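You operate a simulated robot arm through the tools that you are given. There is no shell and no other tool.

You are at the controls of a simulated two-armed robot. One attempt, no reset.

TASK
Set the clamp dial to 3, clamp the short profile on the ledge, drive one screw and open the clamp.
Fine: shut the red tap at the end.

The check looks at the end state, three seconds after you hand in, the way a careful person would. Anything else that was tipped, shoved, dropped, spilled or broken makes it a failure.

THE ROBOT
Two 7-joint arms with two-finger parallel grippers on one trunk that stands fixed in place. Base frame: the origin is at the foot of the trunk, x ahead of it, y to its left, z up. Readings come in mm, degrees, newtons and seconds.
The left shoulder is at [50, 171, 1337], the right one opposite. With the tool pointing down near the work surface each hand reaches from about 100 to 780 mm from the base axis, measured 20 degrees to its own side. Payload 4.4 kg a hand.
The TCP of each hand is the grasp point between the finger pads, 23 mm short of the fingertips. In the tool frame z runs along the fingers and y along their closing line. Largest opening 94 mm; finger width 38, thickness 10; the body of the gripper, 54 by 96 mm, starts 39 mm behind the TCP.
Orientation is that of the tool frame in the base frame, as [roll, pitch, yaw] about the fixed x, y, z axes, in that order (R = Rz(yaw) Ry(pitch) Rx(roll)). With the fingers straight down and closing along the base's y, the tool's x points along the base's -x, its y along +y and its z along -z.

THE INTERFACE
- The arms move only by the tool nudge_tool. It takes "left_increments", "right_increments" or both (then of equal length, played together; a hand with none holds still); each is a list that holds one entry, the list of rows, each a list of 7 numbers: the shift along the tool's x, y, z in mm, then the turn, a rotation vector about the tool's x, y, z in degrees, then the finger opening in mm, from 0 to 94. In form: [[[x, y, z, wx, wy, wz, jaw], ...]]. A call has 1 to 20 rows; each row is the pose to reach, as a shift and turn from the pose commanded when the call began, along the tool's axes at that moment. A row lasts 0.2 s, in which the tool goes at most 50 mm and 8.6 degrees; a call with a longer step from one row to the next is refused whole, and so is a gripper value outside its range. Where a pose cannot be reached the arm comes as near as it can. A force on the tool above 40 N (or 10 N above the force at the start of the call, whichever is more), or a blocked arm, ends the call early, and 0.2 s more pass. The fingers move at their own pace (about 72 mm/s each) and stop on an object; they squeeze with about 39 N. The grip force told is the motor's: it shows also when the fingers shut on nothing. Time passes only in rows, and 0.2 s behind the last, so rows that repeat a pose let the fingers close. The reply holds the time, the measured pose of the TCP, the force on the tool along the base axes, the opening and the grip force, in the units named above and with some noise, with the torque about the TCP (base axes, N m) and any sound that the robot's microphone picked up.
- Cameras (640 x 400 px; columns grow to the right, rows downward): "scene" is now at [132.5, -54.7, 1519.8]; the picture's right is [-0.59, -0.81, 0.00], its down [-0.17, 0.12, -0.98] and it looks along [0.79, -0.58, -0.21] (base axes); focal length 214 px, centre (320, 200). "left" rides on the left gripper at [86, -16, -74] in its tool frame; the picture's right is [0.18, 0.98, 0.00], its down [-0.58, 0.11, -0.81] and it looks along [-0.79, 0.15, 0.59] (tool axes); focal length 243 px, centre (320, 200). "right" rides on the right gripper at [86, 16, -74] in its tool frame; the picture's right is [-0.18, 0.98, 0.00], its down [-0.58, -0.11, -0.81] and it looks along [-0.79, -0.15, 0.59] (tool axes); focal length 243 px, centre (320, 200). There is no depth. A picture from a camera that has moved, and an enlarged one, comes with that camera's place and axes in the base frame and with its lens.
- capture(camera): a new picture of that camera. No time passes.
- lift_body(by): slides the trunk up (or, below 0, down) by that many mm; the arms and the scene camera ride with it, the base frame stays. It gives what a move gives, with no picture.
- turn_head(pan, tilt): turns the head with the scene camera to pan (to the left, within 80 degrees either way) and tilt (down, from -29 to 69), counted from straight ahead of the robot. It gives what a move gives.
- zoom(camera, box): a new picture of the part [left, top, right, bottom] of that camera's present view, enlarged. No time passes.
- sign_off(): hands the job in; it is judged then, once.

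Nothing tells you positions but the pictures and the camera data. Unless the task says otherwise, let go and move clear before handing in.

The tools are called after "Emit:" as name(argument=value, ...) on one line, values as JSON. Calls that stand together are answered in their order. nudge_tool: Moves the arms, as the interface text tells. Its arguments: {"type":"object","properties":{"left_increments":{"type":"array"},"right_increments":{"type":"array"}},"required":[]} The other tools are called the same way: lift_body (by) slides the trunk up or down; turn_head (pan, tilt) turns the head that bears the scene camera; capture (camera) takes a picture; zoom (camera, box) takes an enlarged picture of a part of a camera's view; sign_off () hands the job in.

At the start:

```text
t: 0.0
left_ee_pos: [450.5, -85.3, 1559.1]
left_tool_rot: [-179.9, -0.1, -180.0]
left_contact_force: [-0.5, -0.5, -0.4]
left_moment: [0.01, -0.03, 0.02]
left_width: 94.1
left_finger_force: 0.1
right_ee_pos: [187.8, -258.2, 1579.1]
right_tool_rot: [179.9, 0.0, 179.9]
right_contact_force: [1.0, -0.3, -0.3]
right_moment: [-0.03, 0.01, 0.02]
right_width: 94.2
right_finger_force: 0.1
trunk travel left (down, up): [-345.0, 43.0]
head pan, tilt: [-36.3, 12.2]
```

scene: 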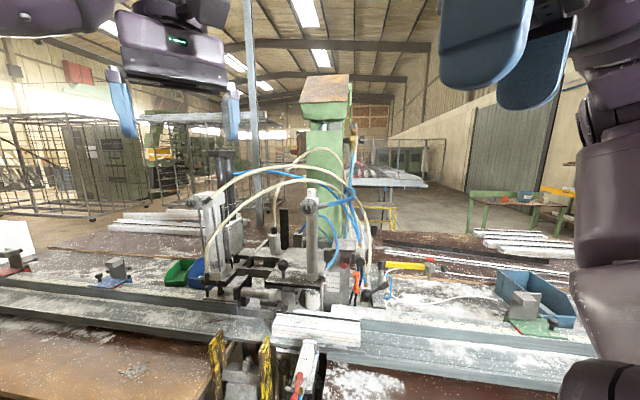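
right: 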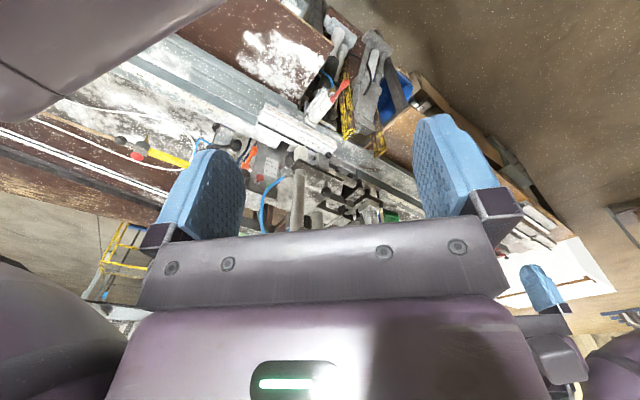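
left: 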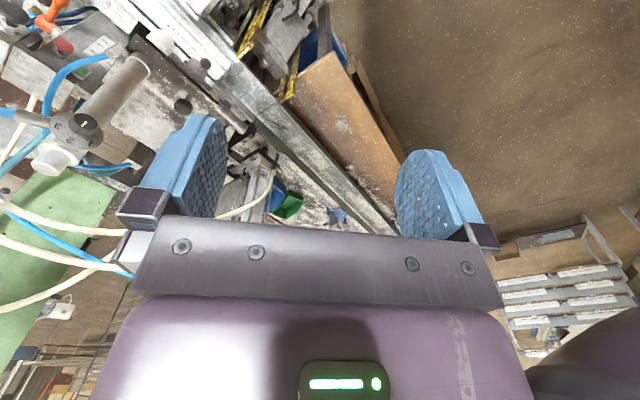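

I see a workshop bench with a pneumatic screw/clamp machine, a short white profile lying near its front, and a red-handled tap in front. I'll look closer before moving anything.

Emit:
zoom(camera="scene", box=[180, 170, 420, 320])

Emit:
zoom(camera="scene", box=[200, 280, 392, 400])

Emit:
zoom(camera="scene", box=[360, 220, 600, 370])

Emit:
zoom(camera="scene", box=[0, 200, 240, 350])

Emit:
zoom(camera="left", box=[0, 0, 320, 200])

Emit:
zoom(camera="right", box=[160, 20, 448, 200])

```text
2.67 times, centred on (300, 245) of scene
camera zoom: at [132.5, -54.7, 1519.8], right [-0.59, -0.81, 0.0], down [-0.17, 0.12, -0.98], along [0.79, -0.58, -0.21], focal length 572 px, centre (373, 80)
```

zoom: 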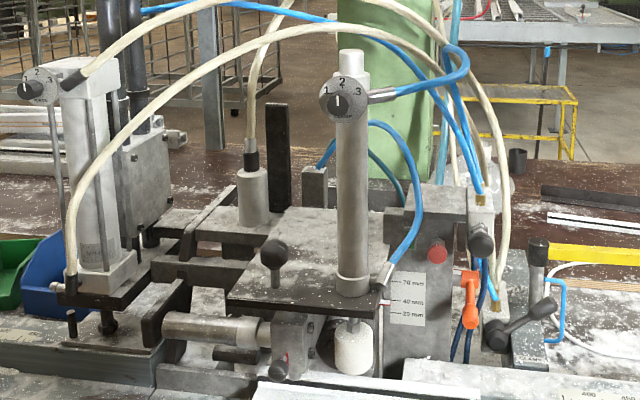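

```text
3.33 times, centred on (296, 340) of scene
camera zoom: at [132.5, -54.7, 1519.8], right [-0.59, -0.81, 0.0], down [-0.17, 0.12, -0.98], along [0.79, -0.58, -0.21], focal length 715 px, centre (400, -267)
```

zoom: 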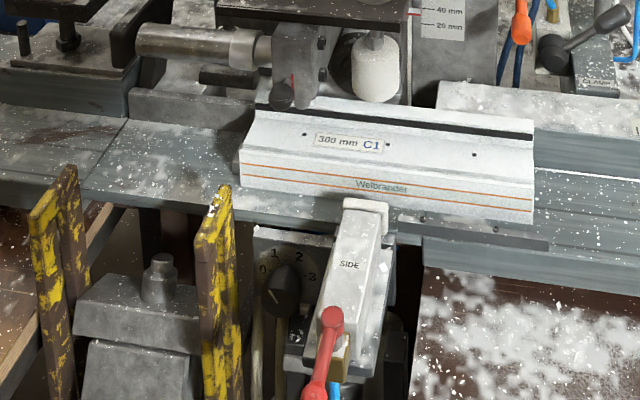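

```text
2.67 times, centred on (480, 295) of scene
camera zoom: at [132.5, -54.7, 1519.8], right [-0.59, -0.81, 0.0], down [-0.17, 0.12, -0.98], along [0.79, -0.58, -0.21], focal length 572 px, centre (-107, -53)
```

zoom: 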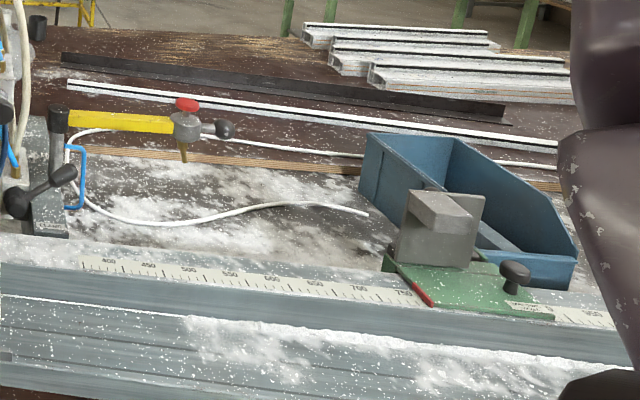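

```text
2.67 times, centred on (120, 275) of scene
camera zoom: at [132.5, -54.7, 1519.8], right [-0.59, -0.81, 0.0], down [-0.17, 0.12, -0.98], along [0.79, -0.58, -0.21], focal length 572 px, centre (853, 0)
```

zoom: 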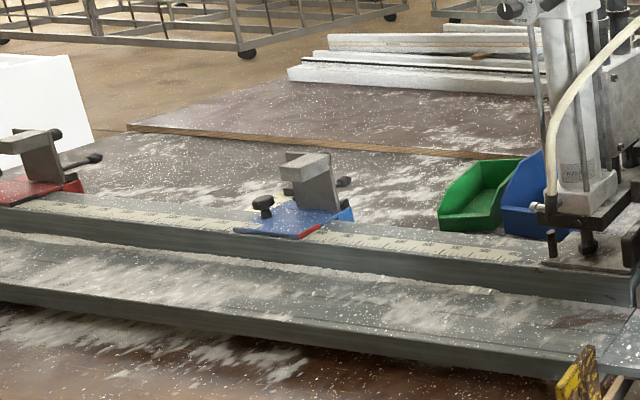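

```text
2.00 times, centred on (160, 100) of left
camera zoom: at [364.8, -101.2, 1633.3], right [-0.18, 0.98, 0.0], down [0.58, 0.11, 0.81], along [0.79, 0.15, -0.59], focal length 485 px, centre (640, 400)
```

zoom: 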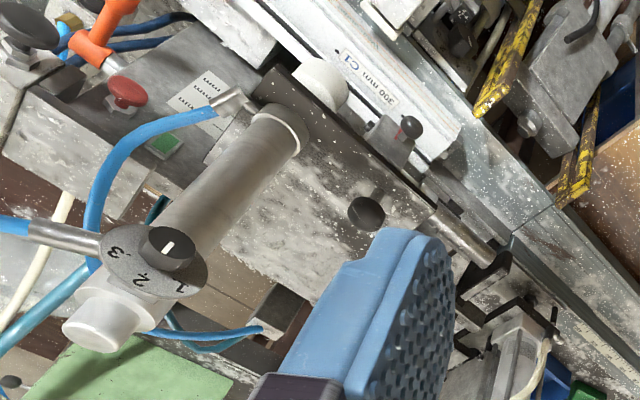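

```text
2.22 times, centred on (304, 110) of right
camera zoom: at [101.5, -240.8, 1654.7], right [0.18, 0.98, 0.0], down [0.58, -0.11, 0.81], along [0.79, -0.15, -0.59], focal length 539 px, centre (356, 400)
```

zoom: 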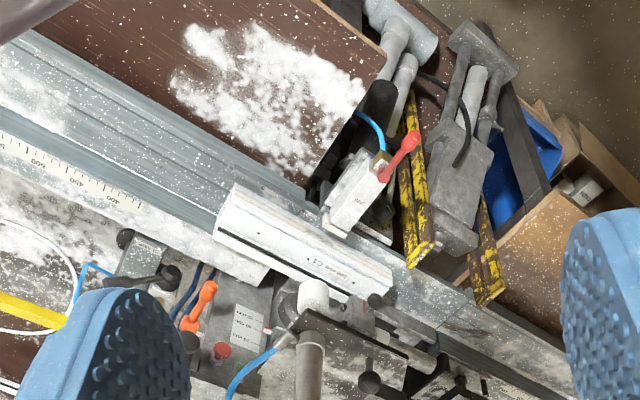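

The picture shows several dials, levers and buttons. I'll zoom further into each to read labels before deciding which one is the clamp dial.

Emit:
zoom(camera="scene", box=[270, 315, 350, 365])

Emit:
zoom(camera="scene", box=[285, 180, 349, 220])

Emit:
zoom(camera="scene", box=[180, 180, 244, 220])

Emit:
zoom(camera="scene", box=[310, 250, 406, 310])

Emit:
zoom(camera="scene", box=[200, 250, 328, 330])

Emit:
zoom(camera="scene", box=[260, 300, 372, 370])

```text
8.00 times, centred on (310, 340) of scene
camera zoom: at [132.5, -54.7, 1519.8], right [-0.59, -0.81, 0.0], down [-0.17, 0.12, -0.98], along [0.79, -0.58, -0.21], focal length 1716 px, centre (400, -920)
```

zoom: 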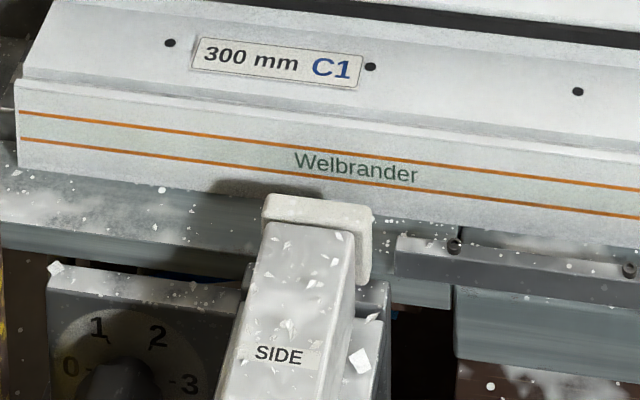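

```text
10.00 times, centred on (317, 200) of scene
camera zoom: at [132.5, -54.7, 1519.8], right [-0.59, -0.81, 0.0], down [-0.17, 0.12, -0.98], along [0.79, -0.58, -0.21], focal length 2145 px, centre (350, 200)
```

zoom: 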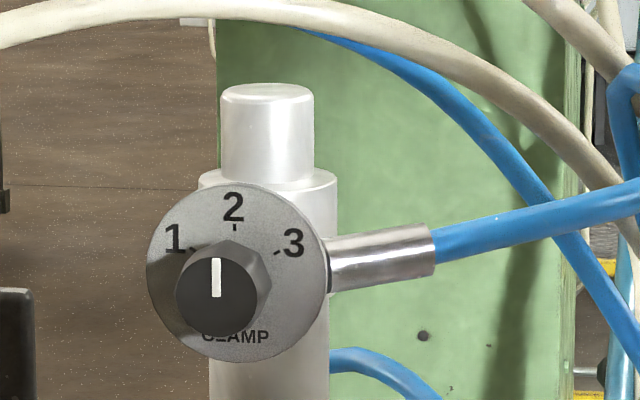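

```text
10.00 times, centred on (212, 200) of scene
camera zoom: at [132.5, -54.7, 1519.8], right [-0.59, -0.81, 0.0], down [-0.17, 0.12, -0.98], along [0.79, -0.58, -0.21], focal length 2145 px, centre (1400, 200)
```

zoom: 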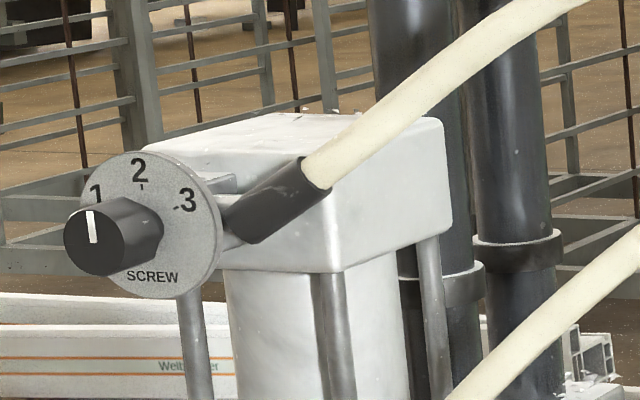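

```text
6.67 times, centred on (358, 280) of scene
camera zoom: at [132.5, -54.7, 1519.8], right [-0.59, -0.81, 0.0], down [-0.17, 0.12, -0.98], along [0.79, -0.58, -0.21], focal length 1430 px, centre (67, -333)
```

zoom: 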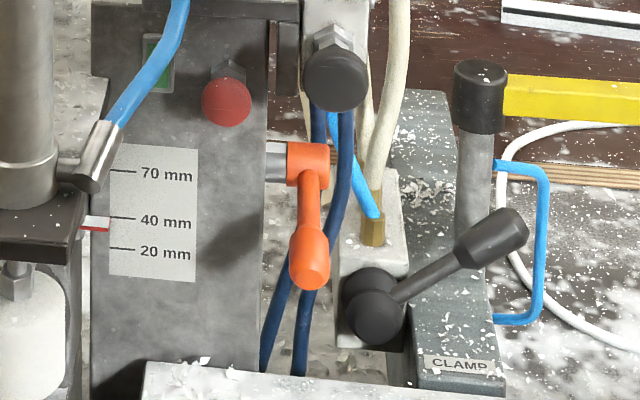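

```text
5.00 times, centred on (264, 290) of scene
camera zoom: at [132.5, -54.7, 1519.8], right [-0.59, -0.81, 0.0], down [-0.17, 0.12, -0.98], along [0.79, -0.58, -0.21], focal length 1072 px, centre (600, -250)
```

zoom: 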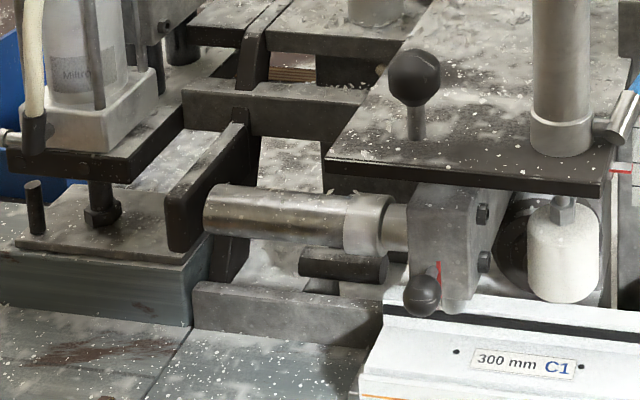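

```text
5.71 times, centred on (316, 335) of scene
camera zoom: at [132.5, -54.7, 1519.8], right [-0.59, -0.81, 0.0], down [-0.17, 0.12, -0.98], along [0.79, -0.58, -0.21], focal length 1226 px, centre (343, -571)
```

zoom: 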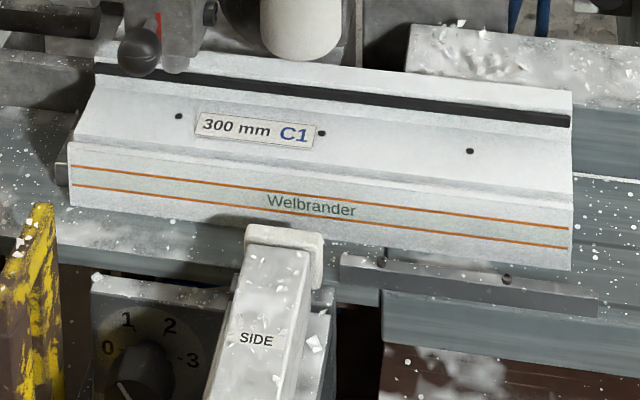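

The dial on the upright cylinder reads CLAMP (now at 2) and one on the other column reads SCREW. I'll look at the rest of the area for labels, the taps and the screw trigger.

Emit:
turn_head(pan=-40, tilt=40)

Emit:
capture(camera="scene")

```text
t: 0.9
left_ee_pos: [451.3, -86.1, 1559.3]
left_tool_rot: [-180.0, 0.1, -180.0]
left_contact_force: [0.2, -0.3, -0.9]
left_moment: [-0.01, 0.01, 0.04]
left_width: 93.9
left_finger_force: 0.0
right_ee_pos: [186.6, -257.0, 1579.2]
right_tool_rot: [179.8, 0.0, 180.0]
right_contact_force: [0.8, 0.4, -0.4]
right_moment: [0.02, -0.02, 0.0]
right_width: 93.7
right_finger_force: 0.0
trunk travel left (down, up): [-345.0, 43.0]
head pan, tilt: [-40.0, 40.0]
```

```text
taken
camera scene: at [122.5, -54.2, 1475.7], right [-0.64, -0.77, 0.0], down [-0.49, 0.41, -0.77], along [0.59, -0.49, -0.64], focal length 214 px, centre (320, 200)
```

scene: 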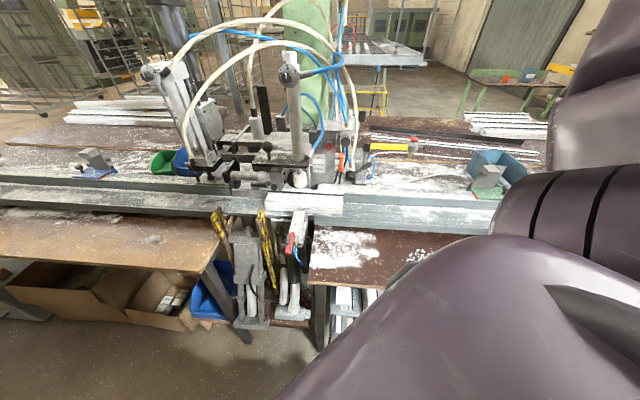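

Emit:
zoom(camera="scene", box=[200, 190, 328, 270])

Emit:
zoom(camera="scene", box=[250, 170, 378, 250])

Emit:
zoom(camera="scene", box=[220, 225, 348, 305])

Emit:
zoom(camera="scene", box=[310, 110, 438, 190])

Emit:
zoom(camera="scene", box=[140, 110, 300, 210])

Emit:
zoom(camera="right", box=[270, 20, 430, 120])

Emit:
zoom(camera="right", box=[180, 90, 340, 190])

Emit:
zoom(camera="left", box=[0, 0, 128, 80])

```text
5.00 times, centred on (264, 230) of scene
camera zoom: at [122.5, -54.2, 1475.7], right [-0.64, -0.77, 0.0], down [-0.49, 0.41, -0.77], along [0.59, -0.49, -0.64], focal length 1072 px, centre (600, 50)
```

zoom: 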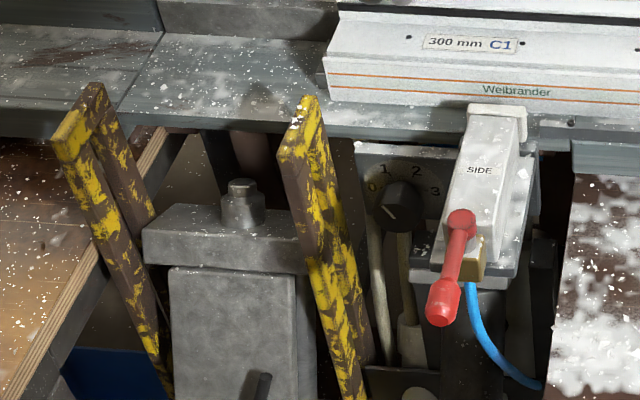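

```text
5.00 times, centred on (314, 210) of scene
camera zoom: at [122.5, -54.2, 1475.7], right [-0.64, -0.77, 0.0], down [-0.49, 0.41, -0.77], along [0.59, -0.49, -0.64], focal length 1072 px, centre (350, 150)
```

zoom: 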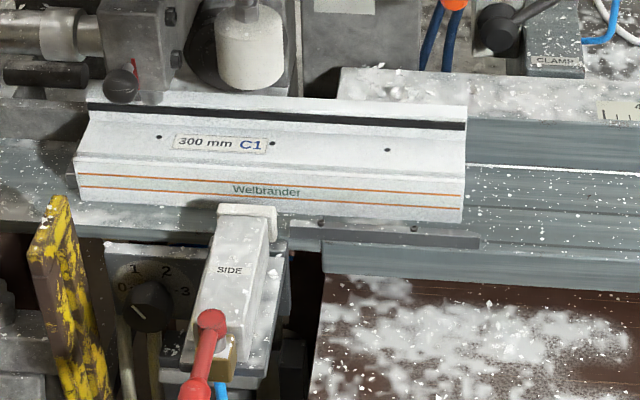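

```text
5.00 times, centred on (284, 265) of scene
camera zoom: at [122.5, -54.2, 1475.7], right [-0.64, -0.77, 0.0], down [-0.49, 0.41, -0.77], along [0.59, -0.49, -0.64], focal length 1072 px, centre (500, -125)
```

zoom: 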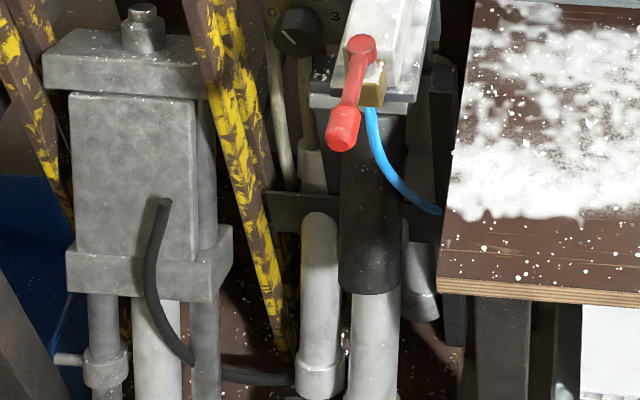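

```text
5.00 times, centred on (374, 150) of scene
camera zoom: at [122.5, -54.2, 1475.7], right [-0.64, -0.77, 0.0], down [-0.49, 0.41, -0.77], along [0.59, -0.49, -0.64], focal length 1072 px, centre (50, 450)
```

zoom: 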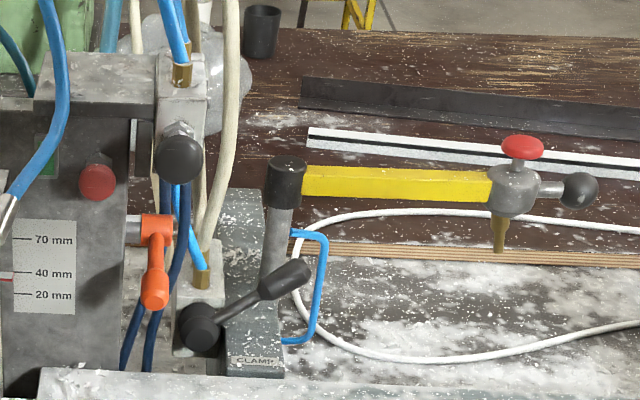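

```text
4.00 times, centred on (220, 160) of scene
camera zoom: at [122.5, -54.2, 1475.7], right [-0.64, -0.77, 0.0], down [-0.49, 0.41, -0.77], along [0.59, -0.49, -0.64], focal length 858 px, centre (720, 360)
```

zoom: 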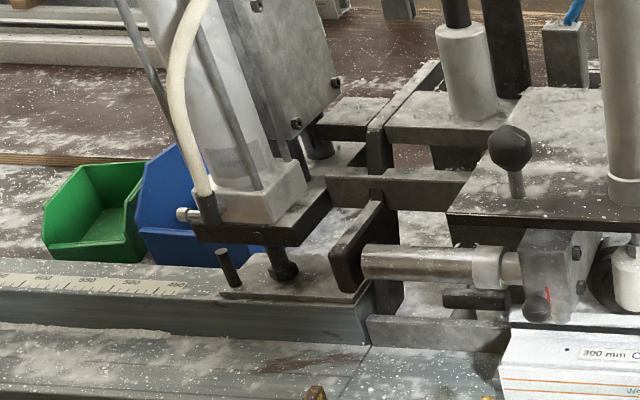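

```text
4.00 times, centred on (350, 70) of right
camera zoom: at [101.5, -240.8, 1654.7], right [0.18, 0.98, 0.0], down [0.58, -0.11, 0.81], along [0.79, -0.15, -0.59], focal length 970 px, centre (200, 720)
```

zoom: 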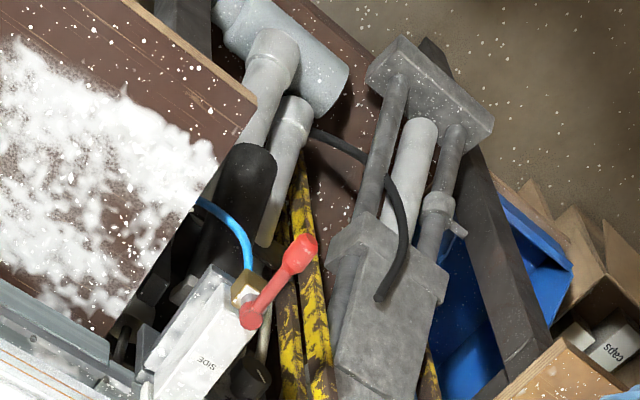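

```text
4.00 times, centred on (260, 140) of right
camera zoom: at [101.5, -240.8, 1654.7], right [0.18, 0.98, 0.0], down [0.58, -0.11, 0.81], along [0.79, -0.15, -0.59], focal length 970 px, centre (560, 440)
```

zoom: 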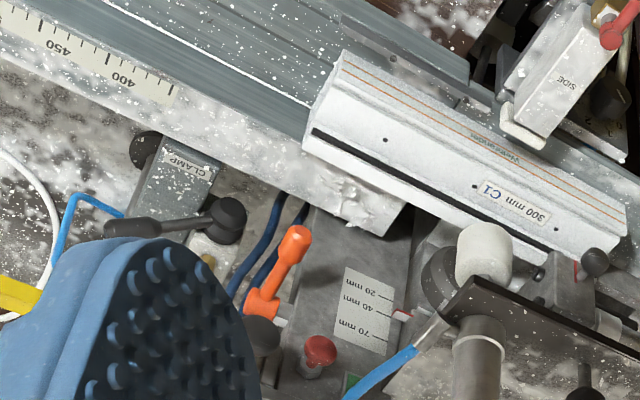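

```text
5.00 times, centred on (64, 40) of left
camera zoom: at [364.7, -101.2, 1633.3], right [-0.18, 0.98, 0.0], down [0.58, 0.11, 0.81], along [0.79, 0.15, -0.59], focal length 1213 px, centre (1600, 1000)
```

zoom: 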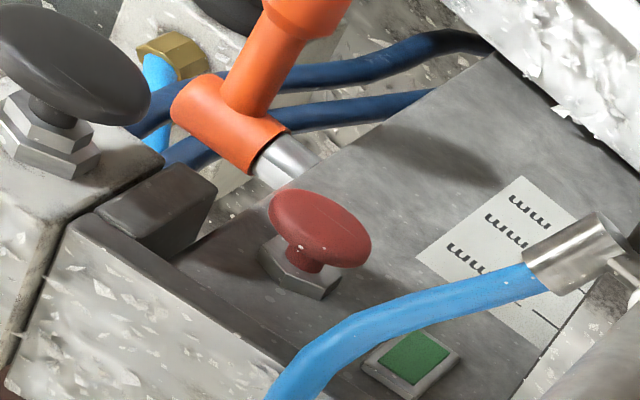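

The bench stands turned about 45° from me, with the short 300 mm C1 profile centred near (645, -400, 930) and the CLAMP dial knob near (601, -354, 1380). I'll bring the right hand forward, high above the bench, to get a closer camera view of the control panel.

Emit:
nudge_tool(right_increments=[[[-12, -22, 28, 0, 0, 5.6, 94], [-25, -45, 56, 0, 0, 11.2, 94], [-37, -67, 84, 0, 0, 16.9, 94], [-50, -90, 112, 0, 0, 22.5, 94], [-62, -112, 140, 0, 0, 28.1, 94], [-75, -135, 168, 0, 0, 33.8, 94], [-87, -157, 196, 0, 0, 39.4, 94], [-100, -180, 225, 0, 0, 45, 94]]])

Emit:
capture(camera="right")

Emit:
capture(camera="scene")

```text
t: 2.7
left_ee_pos: [451.2, -85.4, 1559.3]
left_tool_rot: [180.0, -0.1, 179.9]
left_contact_force: [-0.4, 0.1, 0.3]
left_moment: [0.01, 0.03, 0.03]
left_width: 94.1
left_finger_force: 0.1
right_ee_pos: [288.5, -437.3, 1352.8]
right_tool_rot: [179.9, 0.1, 135.0]
right_contact_force: [-0.4, 0.2, 0.5]
right_moment: [0.03, -0.03, 0.02]
right_width: 94.1
right_finger_force: 0.1
trunk travel left (down, up): [-345.0, 43.0]
head pan, tilt: [-40.0, 40.0]
```

```text
taken
camera right: at [239.5, -365.5, 1429.4], right [0.83, 0.56, 0.0], down [0.33, -0.49, 0.81], along [0.46, -0.66, -0.59], focal length 243 px, centre (320, 200)
```

right: 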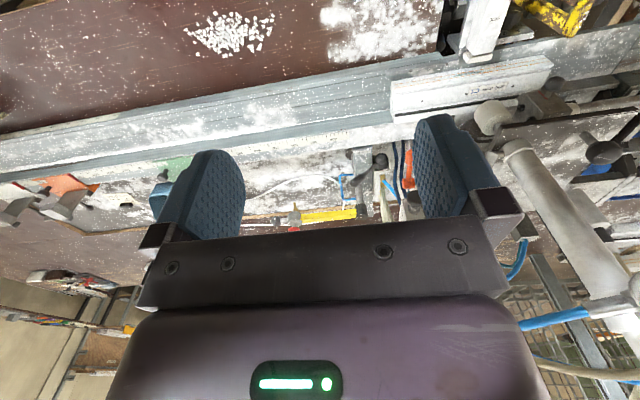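

```text
taken
camera scene: at [123.0, -54.9, 1475.6], right [-0.64, -0.77, 0.0], down [-0.49, 0.41, -0.77], along [0.59, -0.49, -0.64], focal length 214 px, centre (320, 200)
```

scene: 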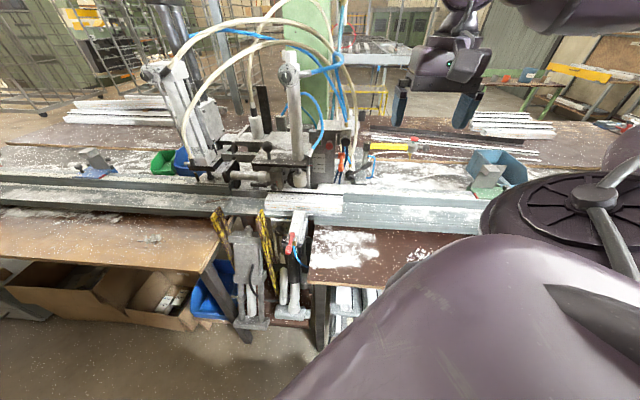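

The right hand's camera sees the panel partly behind a finger; I'll shift the hand left and turn it slightly to get the panel between the fingers.

Emit:
nudge_tool(right_increments=[[[-8, 22, 10, 0, 0, -4, 94], [-16, 45, 20, 0, 0, -8, 94], [-24, 67, 30, 0, 0, -12, 94], [-32, 90, 40, 0, 0, -15, 94]]])

Emit:
capture(camera="right")

```text
t: 3.7
left_ee_pos: [452.9, -85.7, 1560.0]
left_tool_rot: [180.0, -0.1, 179.9]
left_contact_force: [0.9, 0.4, 0.1]
left_moment: [0.01, 0.07, -0.01]
left_width: 94.2
left_finger_force: 0.0
right_ee_pos: [375.3, -395.5, 1312.1]
right_tool_rot: [179.9, -0.2, 150.1]
right_contact_force: [-0.1, -0.2, 0.3]
right_moment: [0.03, -0.01, 0.05]
right_width: 94.1
right_finger_force: 0.1
trunk travel left (down, up): [-345.0, 43.0]
head pan, tilt: [-40.0, 40.0]
```

```text
taken
camera right: at [308.8, -339.4, 1389.1], right [0.65, 0.76, 0.0], down [0.45, -0.39, 0.81], along [0.61, -0.52, -0.59], focal length 243 px, centre (320, 200)
```

right: 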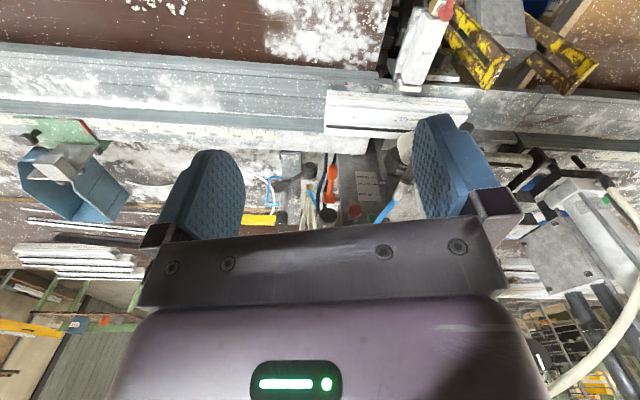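

Emit:
zoom(camera="right", box=[240, 140, 420, 235])

Emit:
zoom(camera="right", box=[300, 80, 492, 200])

Emit:
zoom(camera="right", box=[370, 0, 610, 150])

Emit:
zoom(camera="scene", box=[320, 130, 384, 190])

```text
3.56 times, centred on (330, 188) of right
camera zoom: at [308.8, -339.4, 1389.1], right [0.65, 0.76, 0.0], down [0.45, -0.39, 0.81], along [0.61, -0.52, -0.59], focal length 863 px, centre (284, 244)
```

zoom: 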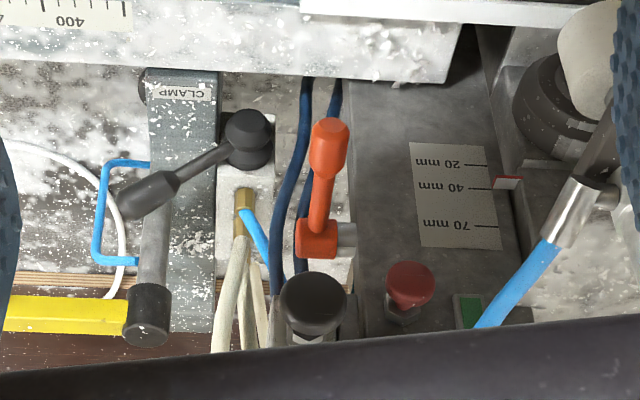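

```text
3.33 times, centred on (396, 140) of right
camera zoom: at [308.8, -339.4, 1389.1], right [0.65, 0.76, 0.0], down [0.45, -0.39, 0.81], along [0.61, -0.52, -0.59], focal length 809 px, centre (67, 400)
```

zoom: 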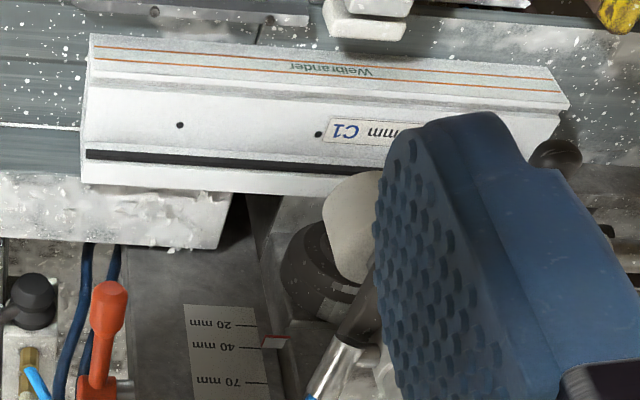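

```text
2.67 times, centred on (490, 75) of right
camera zoom: at [308.8, -339.4, 1389.1], right [0.65, 0.76, 0.0], down [0.45, -0.39, 0.81], along [0.61, -0.52, -0.59], focal length 647 px, centre (-133, 533)
```

zoom: 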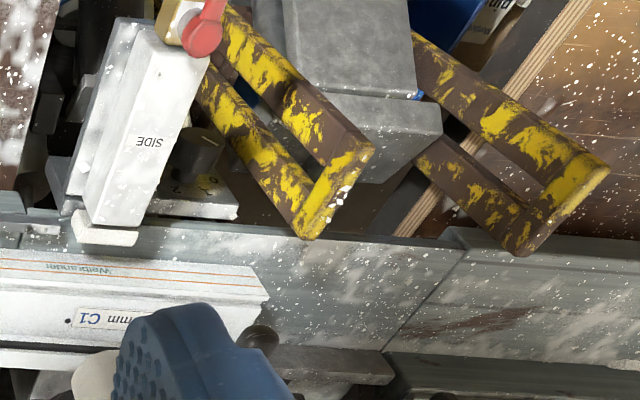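

```text
6.67 times, centred on (352, 160) of scene
camera zoom: at [123.7, -54.8, 1475.5], right [-0.64, -0.77, 0.0], down [-0.49, 0.41, -0.77], along [0.59, -0.49, -0.64], focal length 1430 px, centre (107, 467)
```

zoom: 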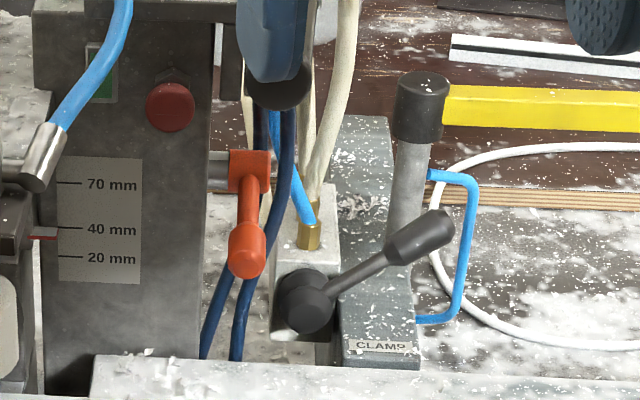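

The panel shows a CLAMP lever, an orange tap, a black mushroom knob, a red button and a green button partly hidden. I'll back the right hand out of the scene camera's sight line and then study these with the scene camera.

Emit:
nudge_tool(right_increments=[[[10, -35, -10, 0, 0, 0, 94], [20, -70, -20, 0, 0, 0, 94], [30, -105, -30, 0, 0, 0, 94], [40, -140, -40, 0, 0, 0, 94], [40, -180, -50, 0, 0, 0, 94]]])

Emit:
turn_head(pan=-45, tilt=25)

Emit:
capture(camera="scene")

```text
t: 4.9
left_ee_pos: [449.3, -87.2, 1559.9]
left_tool_rot: [-180.0, 0.1, -180.0]
left_contact_force: [-0.2, -0.3, -0.4]
left_moment: [0.0, -0.01, 0.03]
left_width: 94.1
left_finger_force: 0.0
right_ee_pos: [248.1, -533.1, 1364.5]
right_tool_rot: [179.8, -0.1, 150.1]
right_contact_force: [-0.3, 0.0, 0.1]
right_moment: [0.01, 0.01, 0.02]
right_width: 94.1
right_finger_force: 0.2
trunk travel left (down, up): [-345.0, 43.0]
head pan, tilt: [-40.0, 40.0]
```

```text
t: 5.7
left_ee_pos: [451.3, -85.7, 1560.0]
left_tool_rot: [179.9, 0.0, -180.0]
left_contact_force: [-0.5, -0.1, 0.1]
left_moment: [0.03, 0.01, -0.03]
left_width: 94.0
left_finger_force: 0.0
right_ee_pos: [248.0, -531.4, 1364.3]
right_tool_rot: [179.9, 0.0, 150.0]
right_contact_force: [0.4, -1.2, 0.1]
right_moment: [-0.03, -0.01, 0.01]
right_width: 93.7
right_finger_force: 0.0
trunk travel left (down, up): [-345.0, 43.0]
head pan, tilt: [-45.0, 25.0]
```

```text
taken
camera scene: at [122.5, -64.6, 1498.9], right [-0.71, -0.71, 0.0], down [-0.3, 0.3, -0.91], along [0.64, -0.64, -0.42], focal length 214 px, centre (320, 200)
```

scene: 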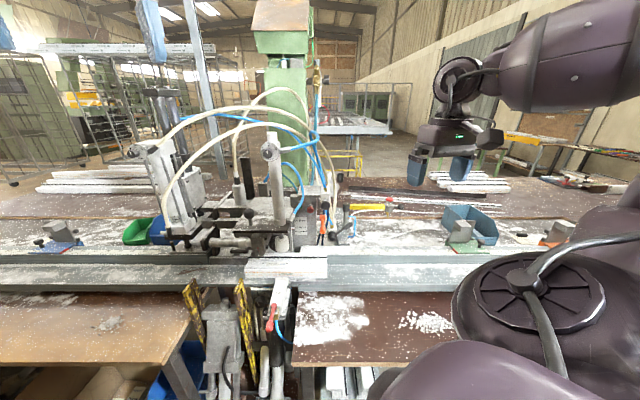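

Emit:
zoom(camera="scene", box=[290, 185, 370, 250])

Emit:
zoom(camera="scene", box=[285, 70, 365, 195])

Emit:
zoom(camera="scene", box=[120, 130, 248, 210])

Emit:
zoom(camera="scene", box=[150, 190, 310, 290])

Emit:
zoom(camera="scene", box=[230, 130, 330, 200])

Emit:
zoom(camera="scene", box=[180, 265, 308, 345])

```text
6.15 times, centred on (330, 218) of scene
camera zoom: at [122.5, -64.6, 1498.9], right [-0.71, -0.71, 0.0], down [-0.3, 0.3, -0.91], along [0.64, -0.64, -0.42], focal length 1320 px, centre (258, 92)
```

zoom: 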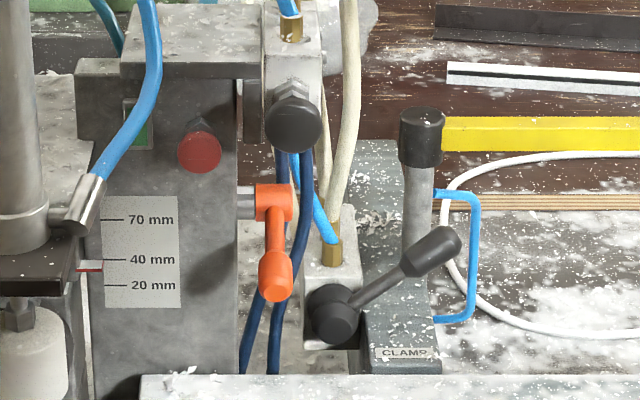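

```text
3.20 times, centred on (325, 132) of scene
camera zoom: at [122.5, -64.6, 1498.9], right [-0.71, -0.71, 0.0], down [-0.3, 0.3, -0.91], along [0.64, -0.64, -0.42], focal length 686 px, centre (304, 416)
```

zoom: 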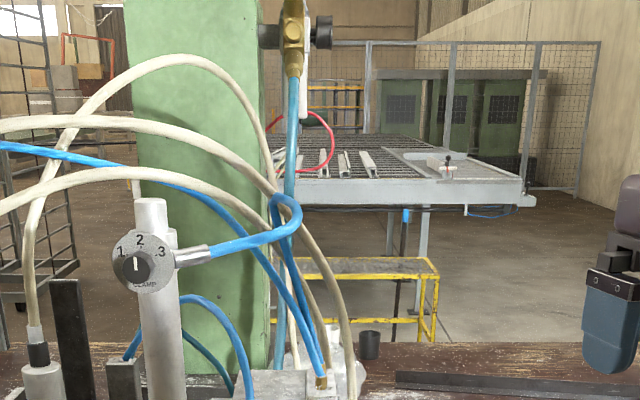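

```text
5.00 times, centred on (184, 170) of scene
camera zoom: at [122.5, -64.6, 1498.9], right [-0.71, -0.71, 0.0], down [-0.3, 0.3, -0.91], along [0.64, -0.64, -0.42], focal length 1072 px, centre (1000, 350)
```

zoom: 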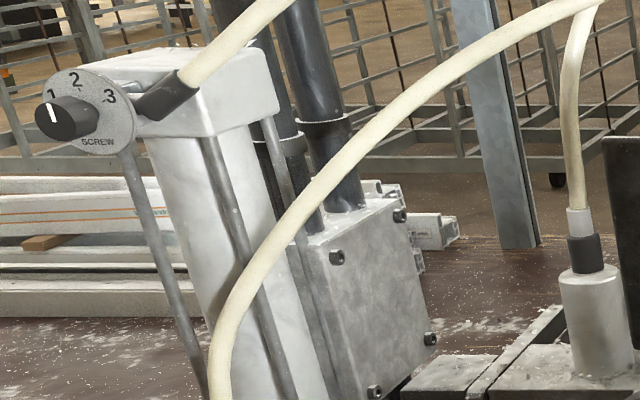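

```text
4.00 times, centred on (230, 240) of scene
camera zoom: at [122.5, -64.6, 1498.9], right [-0.71, -0.71, 0.0], down [-0.3, 0.3, -0.91], along [0.64, -0.64, -0.42], focal length 858 px, centre (680, 40)
```

zoom: 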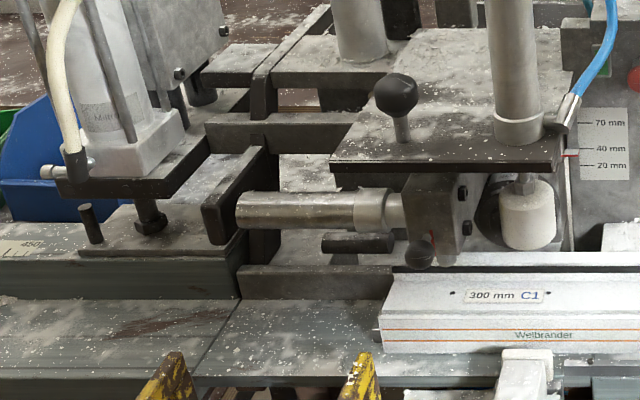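

```text
5.71 times, centred on (280, 165) of scene
camera zoom: at [122.5, -64.6, 1498.9], right [-0.71, -0.71, 0.0], down [-0.3, 0.3, -0.91], along [0.64, -0.64, -0.42], focal length 1226 px, centre (549, 400)
```

zoom: 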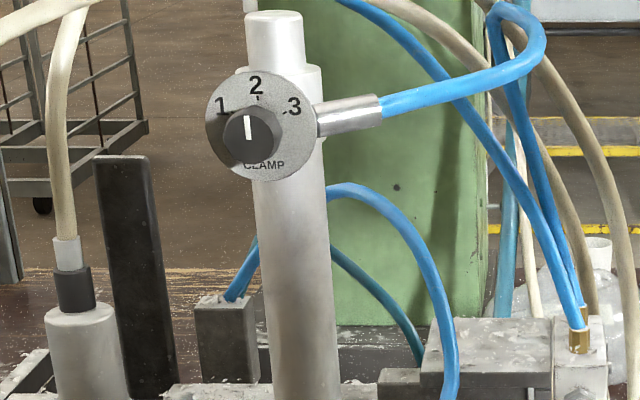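

```text
5.00 times, centred on (244, 305) of scene
camera zoom: at [122.5, -64.6, 1498.9], right [-0.71, -0.71, 0.0], down [-0.3, 0.3, -0.91], along [0.64, -0.64, -0.42], focal length 1072 px, centre (700, -325)
```

zoom: 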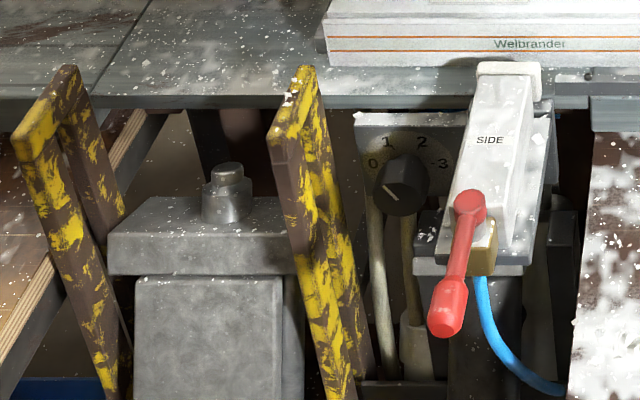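

I'll keep searching for labels that show what drives the screw, looking at each knob and valve close up.

Emit:
zoom(camera="scene", box=[304, 196, 344, 221])

Emit:
zoom(camera="scene", box=[250, 205, 298, 235])

Emit:
zoom(camera="scene", box=[200, 230, 264, 270])

Emit:
zoom(camera="scene", box=[240, 225, 304, 265])

Emit:
zoom(camera="scene", box=[150, 210, 214, 250])

Emit:
zoom(camera="scene", box=[340, 180, 436, 240])

Emit:
zoom(camera="scene", box=[300, 55, 348, 85])

Emit:
zoom(camera="scene", box=[250, 280, 314, 340])

```text
16.00 times, centred on (324, 208) of scene
camera zoom: at [122.5, -64.6, 1498.9], right [-0.71, -0.71, 0.0], down [-0.3, 0.3, -0.91], along [0.64, -0.64, -0.42], focal length 3432 px, centre (256, 64)
```

zoom: 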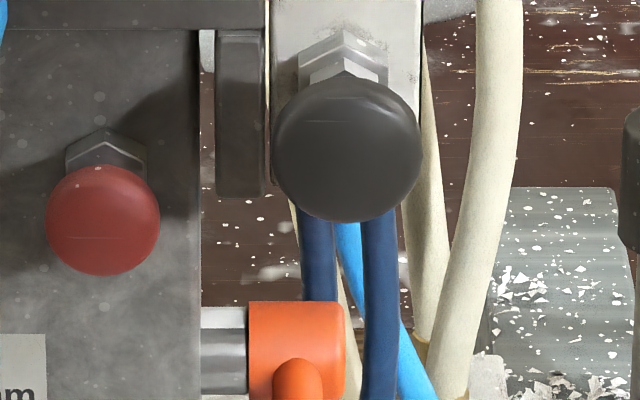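

```text
13.33 times, centred on (274, 220) of scene
camera zoom: at [122.5, -64.6, 1498.9], right [-0.71, -0.71, 0.0], down [-0.3, 0.3, -0.91], along [0.64, -0.64, -0.42], focal length 2860 px, centre (933, -67)
```

zoom: 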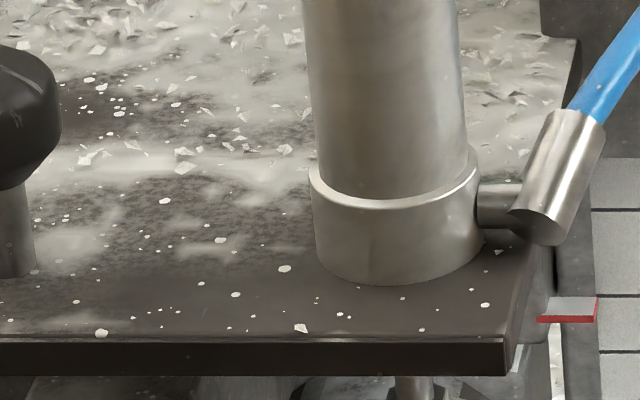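

```text
10.00 times, centred on (232, 250) of scene
camera zoom: at [122.5, -64.6, 1498.9], right [-0.71, -0.71, 0.0], down [-0.3, 0.3, -0.91], along [0.64, -0.64, -0.42], focal length 2145 px, centre (1200, -300)
```

zoom: 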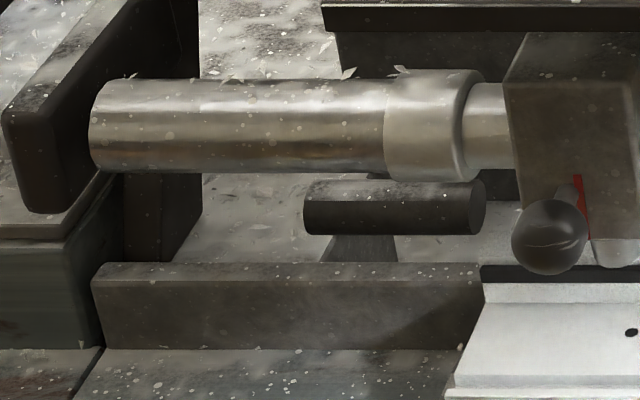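

```text
10.00 times, centred on (272, 245) of scene
camera zoom: at [122.5, -64.6, 1498.9], right [-0.71, -0.71, 0.0], down [-0.3, 0.3, -0.91], along [0.64, -0.64, -0.42], focal length 2145 px, centre (800, -250)
```

zoom: 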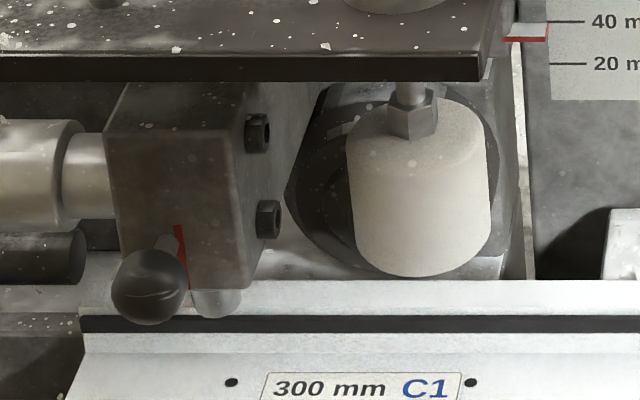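

```text
10.00 times, centred on (182, 230) of scene
camera zoom: at [122.5, -64.6, 1498.9], right [-0.71, -0.71, 0.0], down [-0.3, 0.3, -0.91], along [0.64, -0.64, -0.42], focal length 2145 px, centre (1700, -100)
```

zoom: 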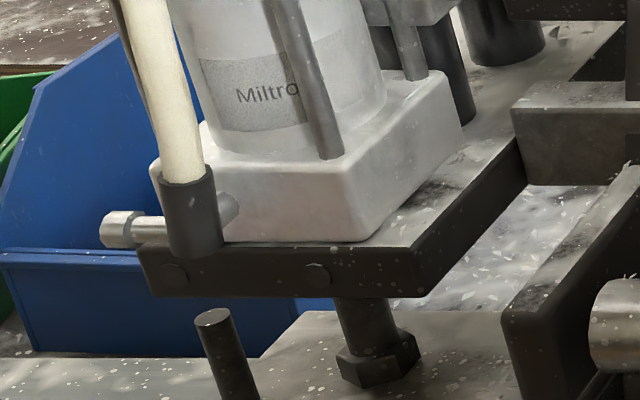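

```text
6.67 times, centred on (388, 210) of scene
camera zoom: at [122.5, -64.6, 1498.9], right [-0.71, -0.71, 0.0], down [-0.3, 0.3, -0.91], along [0.64, -0.64, -0.42], focal length 1430 px, centre (-133, 133)
```

zoom: 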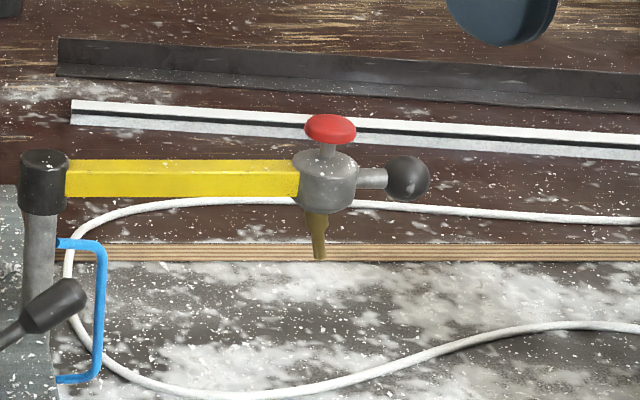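

```text
13.33 times, centred on (324, 70) of scene
camera zoom: at [122.5, -64.6, 1498.9], right [-0.71, -0.71, 0.0], down [-0.3, 0.3, -0.91], along [0.64, -0.64, -0.42], focal length 2860 px, centre (267, 1933)
```

zoom: 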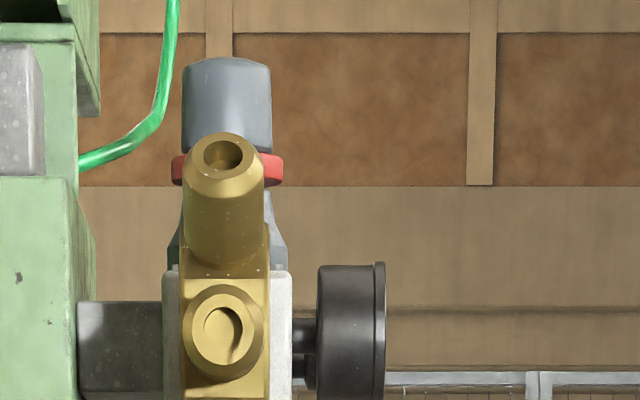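

```text
6.67 times, centred on (282, 310) of scene
camera zoom: at [122.5, -64.6, 1498.9], right [-0.71, -0.71, 0.0], down [-0.3, 0.3, -0.91], along [0.64, -0.64, -0.42], focal length 1430 px, centre (573, -533)
```

zoom: 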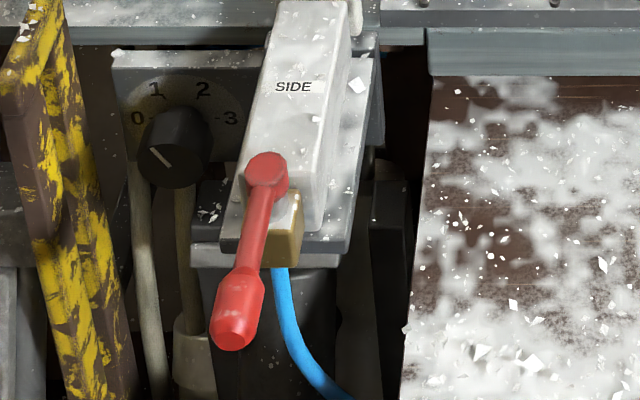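

I still need to learn how the screw is driven; I'll zoom the left hand's view of the nose block and plate, and the right hand's view of the panel.

Emit:
zoom(camera="left", box=[110, 20, 238, 100])

Emit:
zoom(camera="left", box=[180, 90, 340, 190])

Emit:
zoom(camera="left", box=[0, 60, 160, 160])

Emit:
zoom(camera="left", box=[0, 150, 130, 240])

Emit:
capture(camera="right")

```text
5.00 times, centred on (174, 60) of left
camera zoom: at [364.8, -101.1, 1633.3], right [-0.18, 0.98, 0.0], down [0.58, 0.11, 0.81], along [0.79, 0.15, -0.59], focal length 1213 px, centre (1050, 900)
```

zoom: 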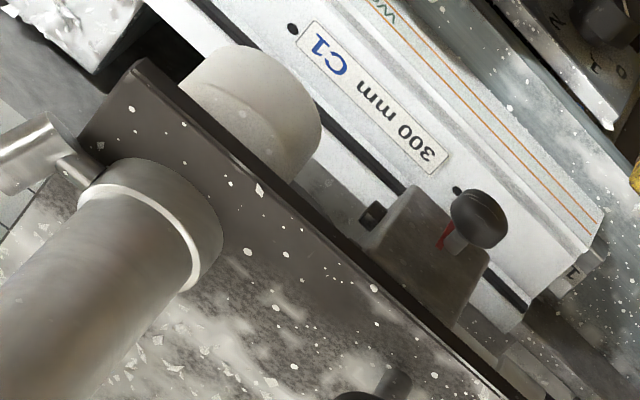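

```text
4.00 times, centred on (260, 140) of left
camera zoom: at [364.8, -101.1, 1633.3], right [-0.18, 0.98, 0.0], down [0.58, 0.11, 0.81], along [0.79, 0.15, -0.59], focal length 970 px, centre (560, 440)
```

zoom: 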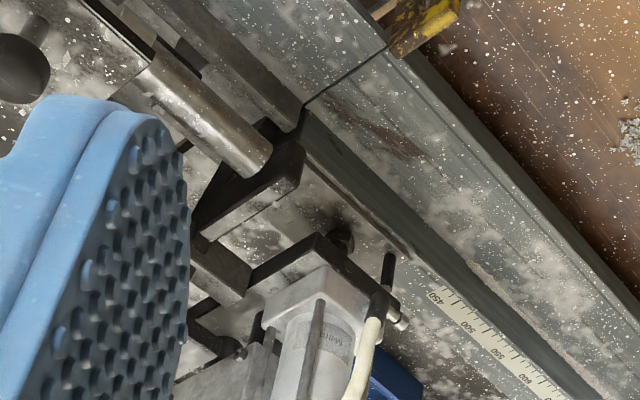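

```text
4.00 times, centred on (80, 110) of left
camera zoom: at [364.8, -101.1, 1633.3], right [-0.18, 0.98, 0.0], down [0.58, 0.11, 0.81], along [0.79, 0.15, -0.59], focal length 970 px, centre (1280, 560)
```

zoom: 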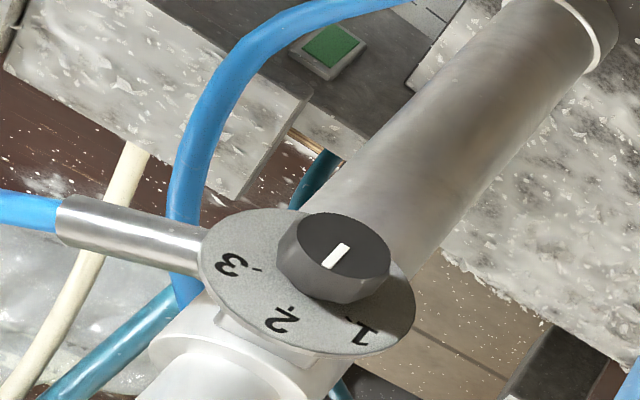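

```text
4.44 times, centred on (65, 195) of left
camera zoom: at [364.8, -101.1, 1633.3], right [-0.18, 0.98, 0.0], down [0.58, 0.11, 0.81], along [0.79, 0.15, -0.59], focal length 1078 px, centre (1453, 222)
```

zoom: 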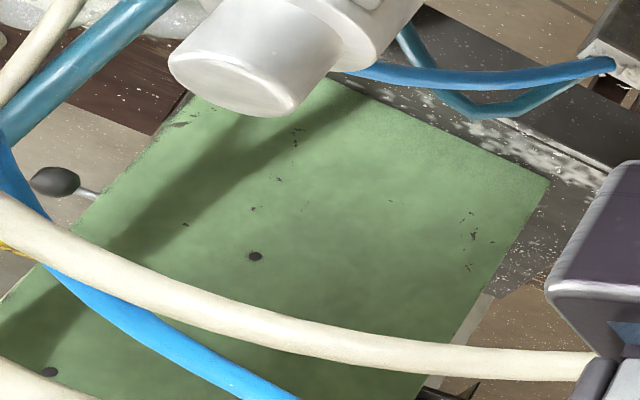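

```text
taken
camera right: at [182.2, -473.5, 1439.9], right [0.65, 0.76, 0.0], down [0.45, -0.39, 0.81], along [0.61, -0.52, -0.59], focal length 243 px, centre (320, 200)
```

right: 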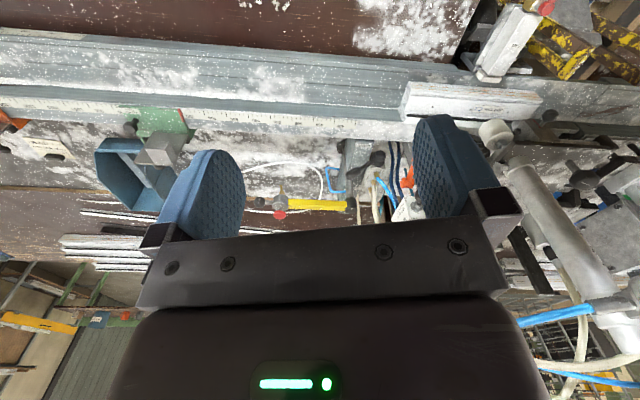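

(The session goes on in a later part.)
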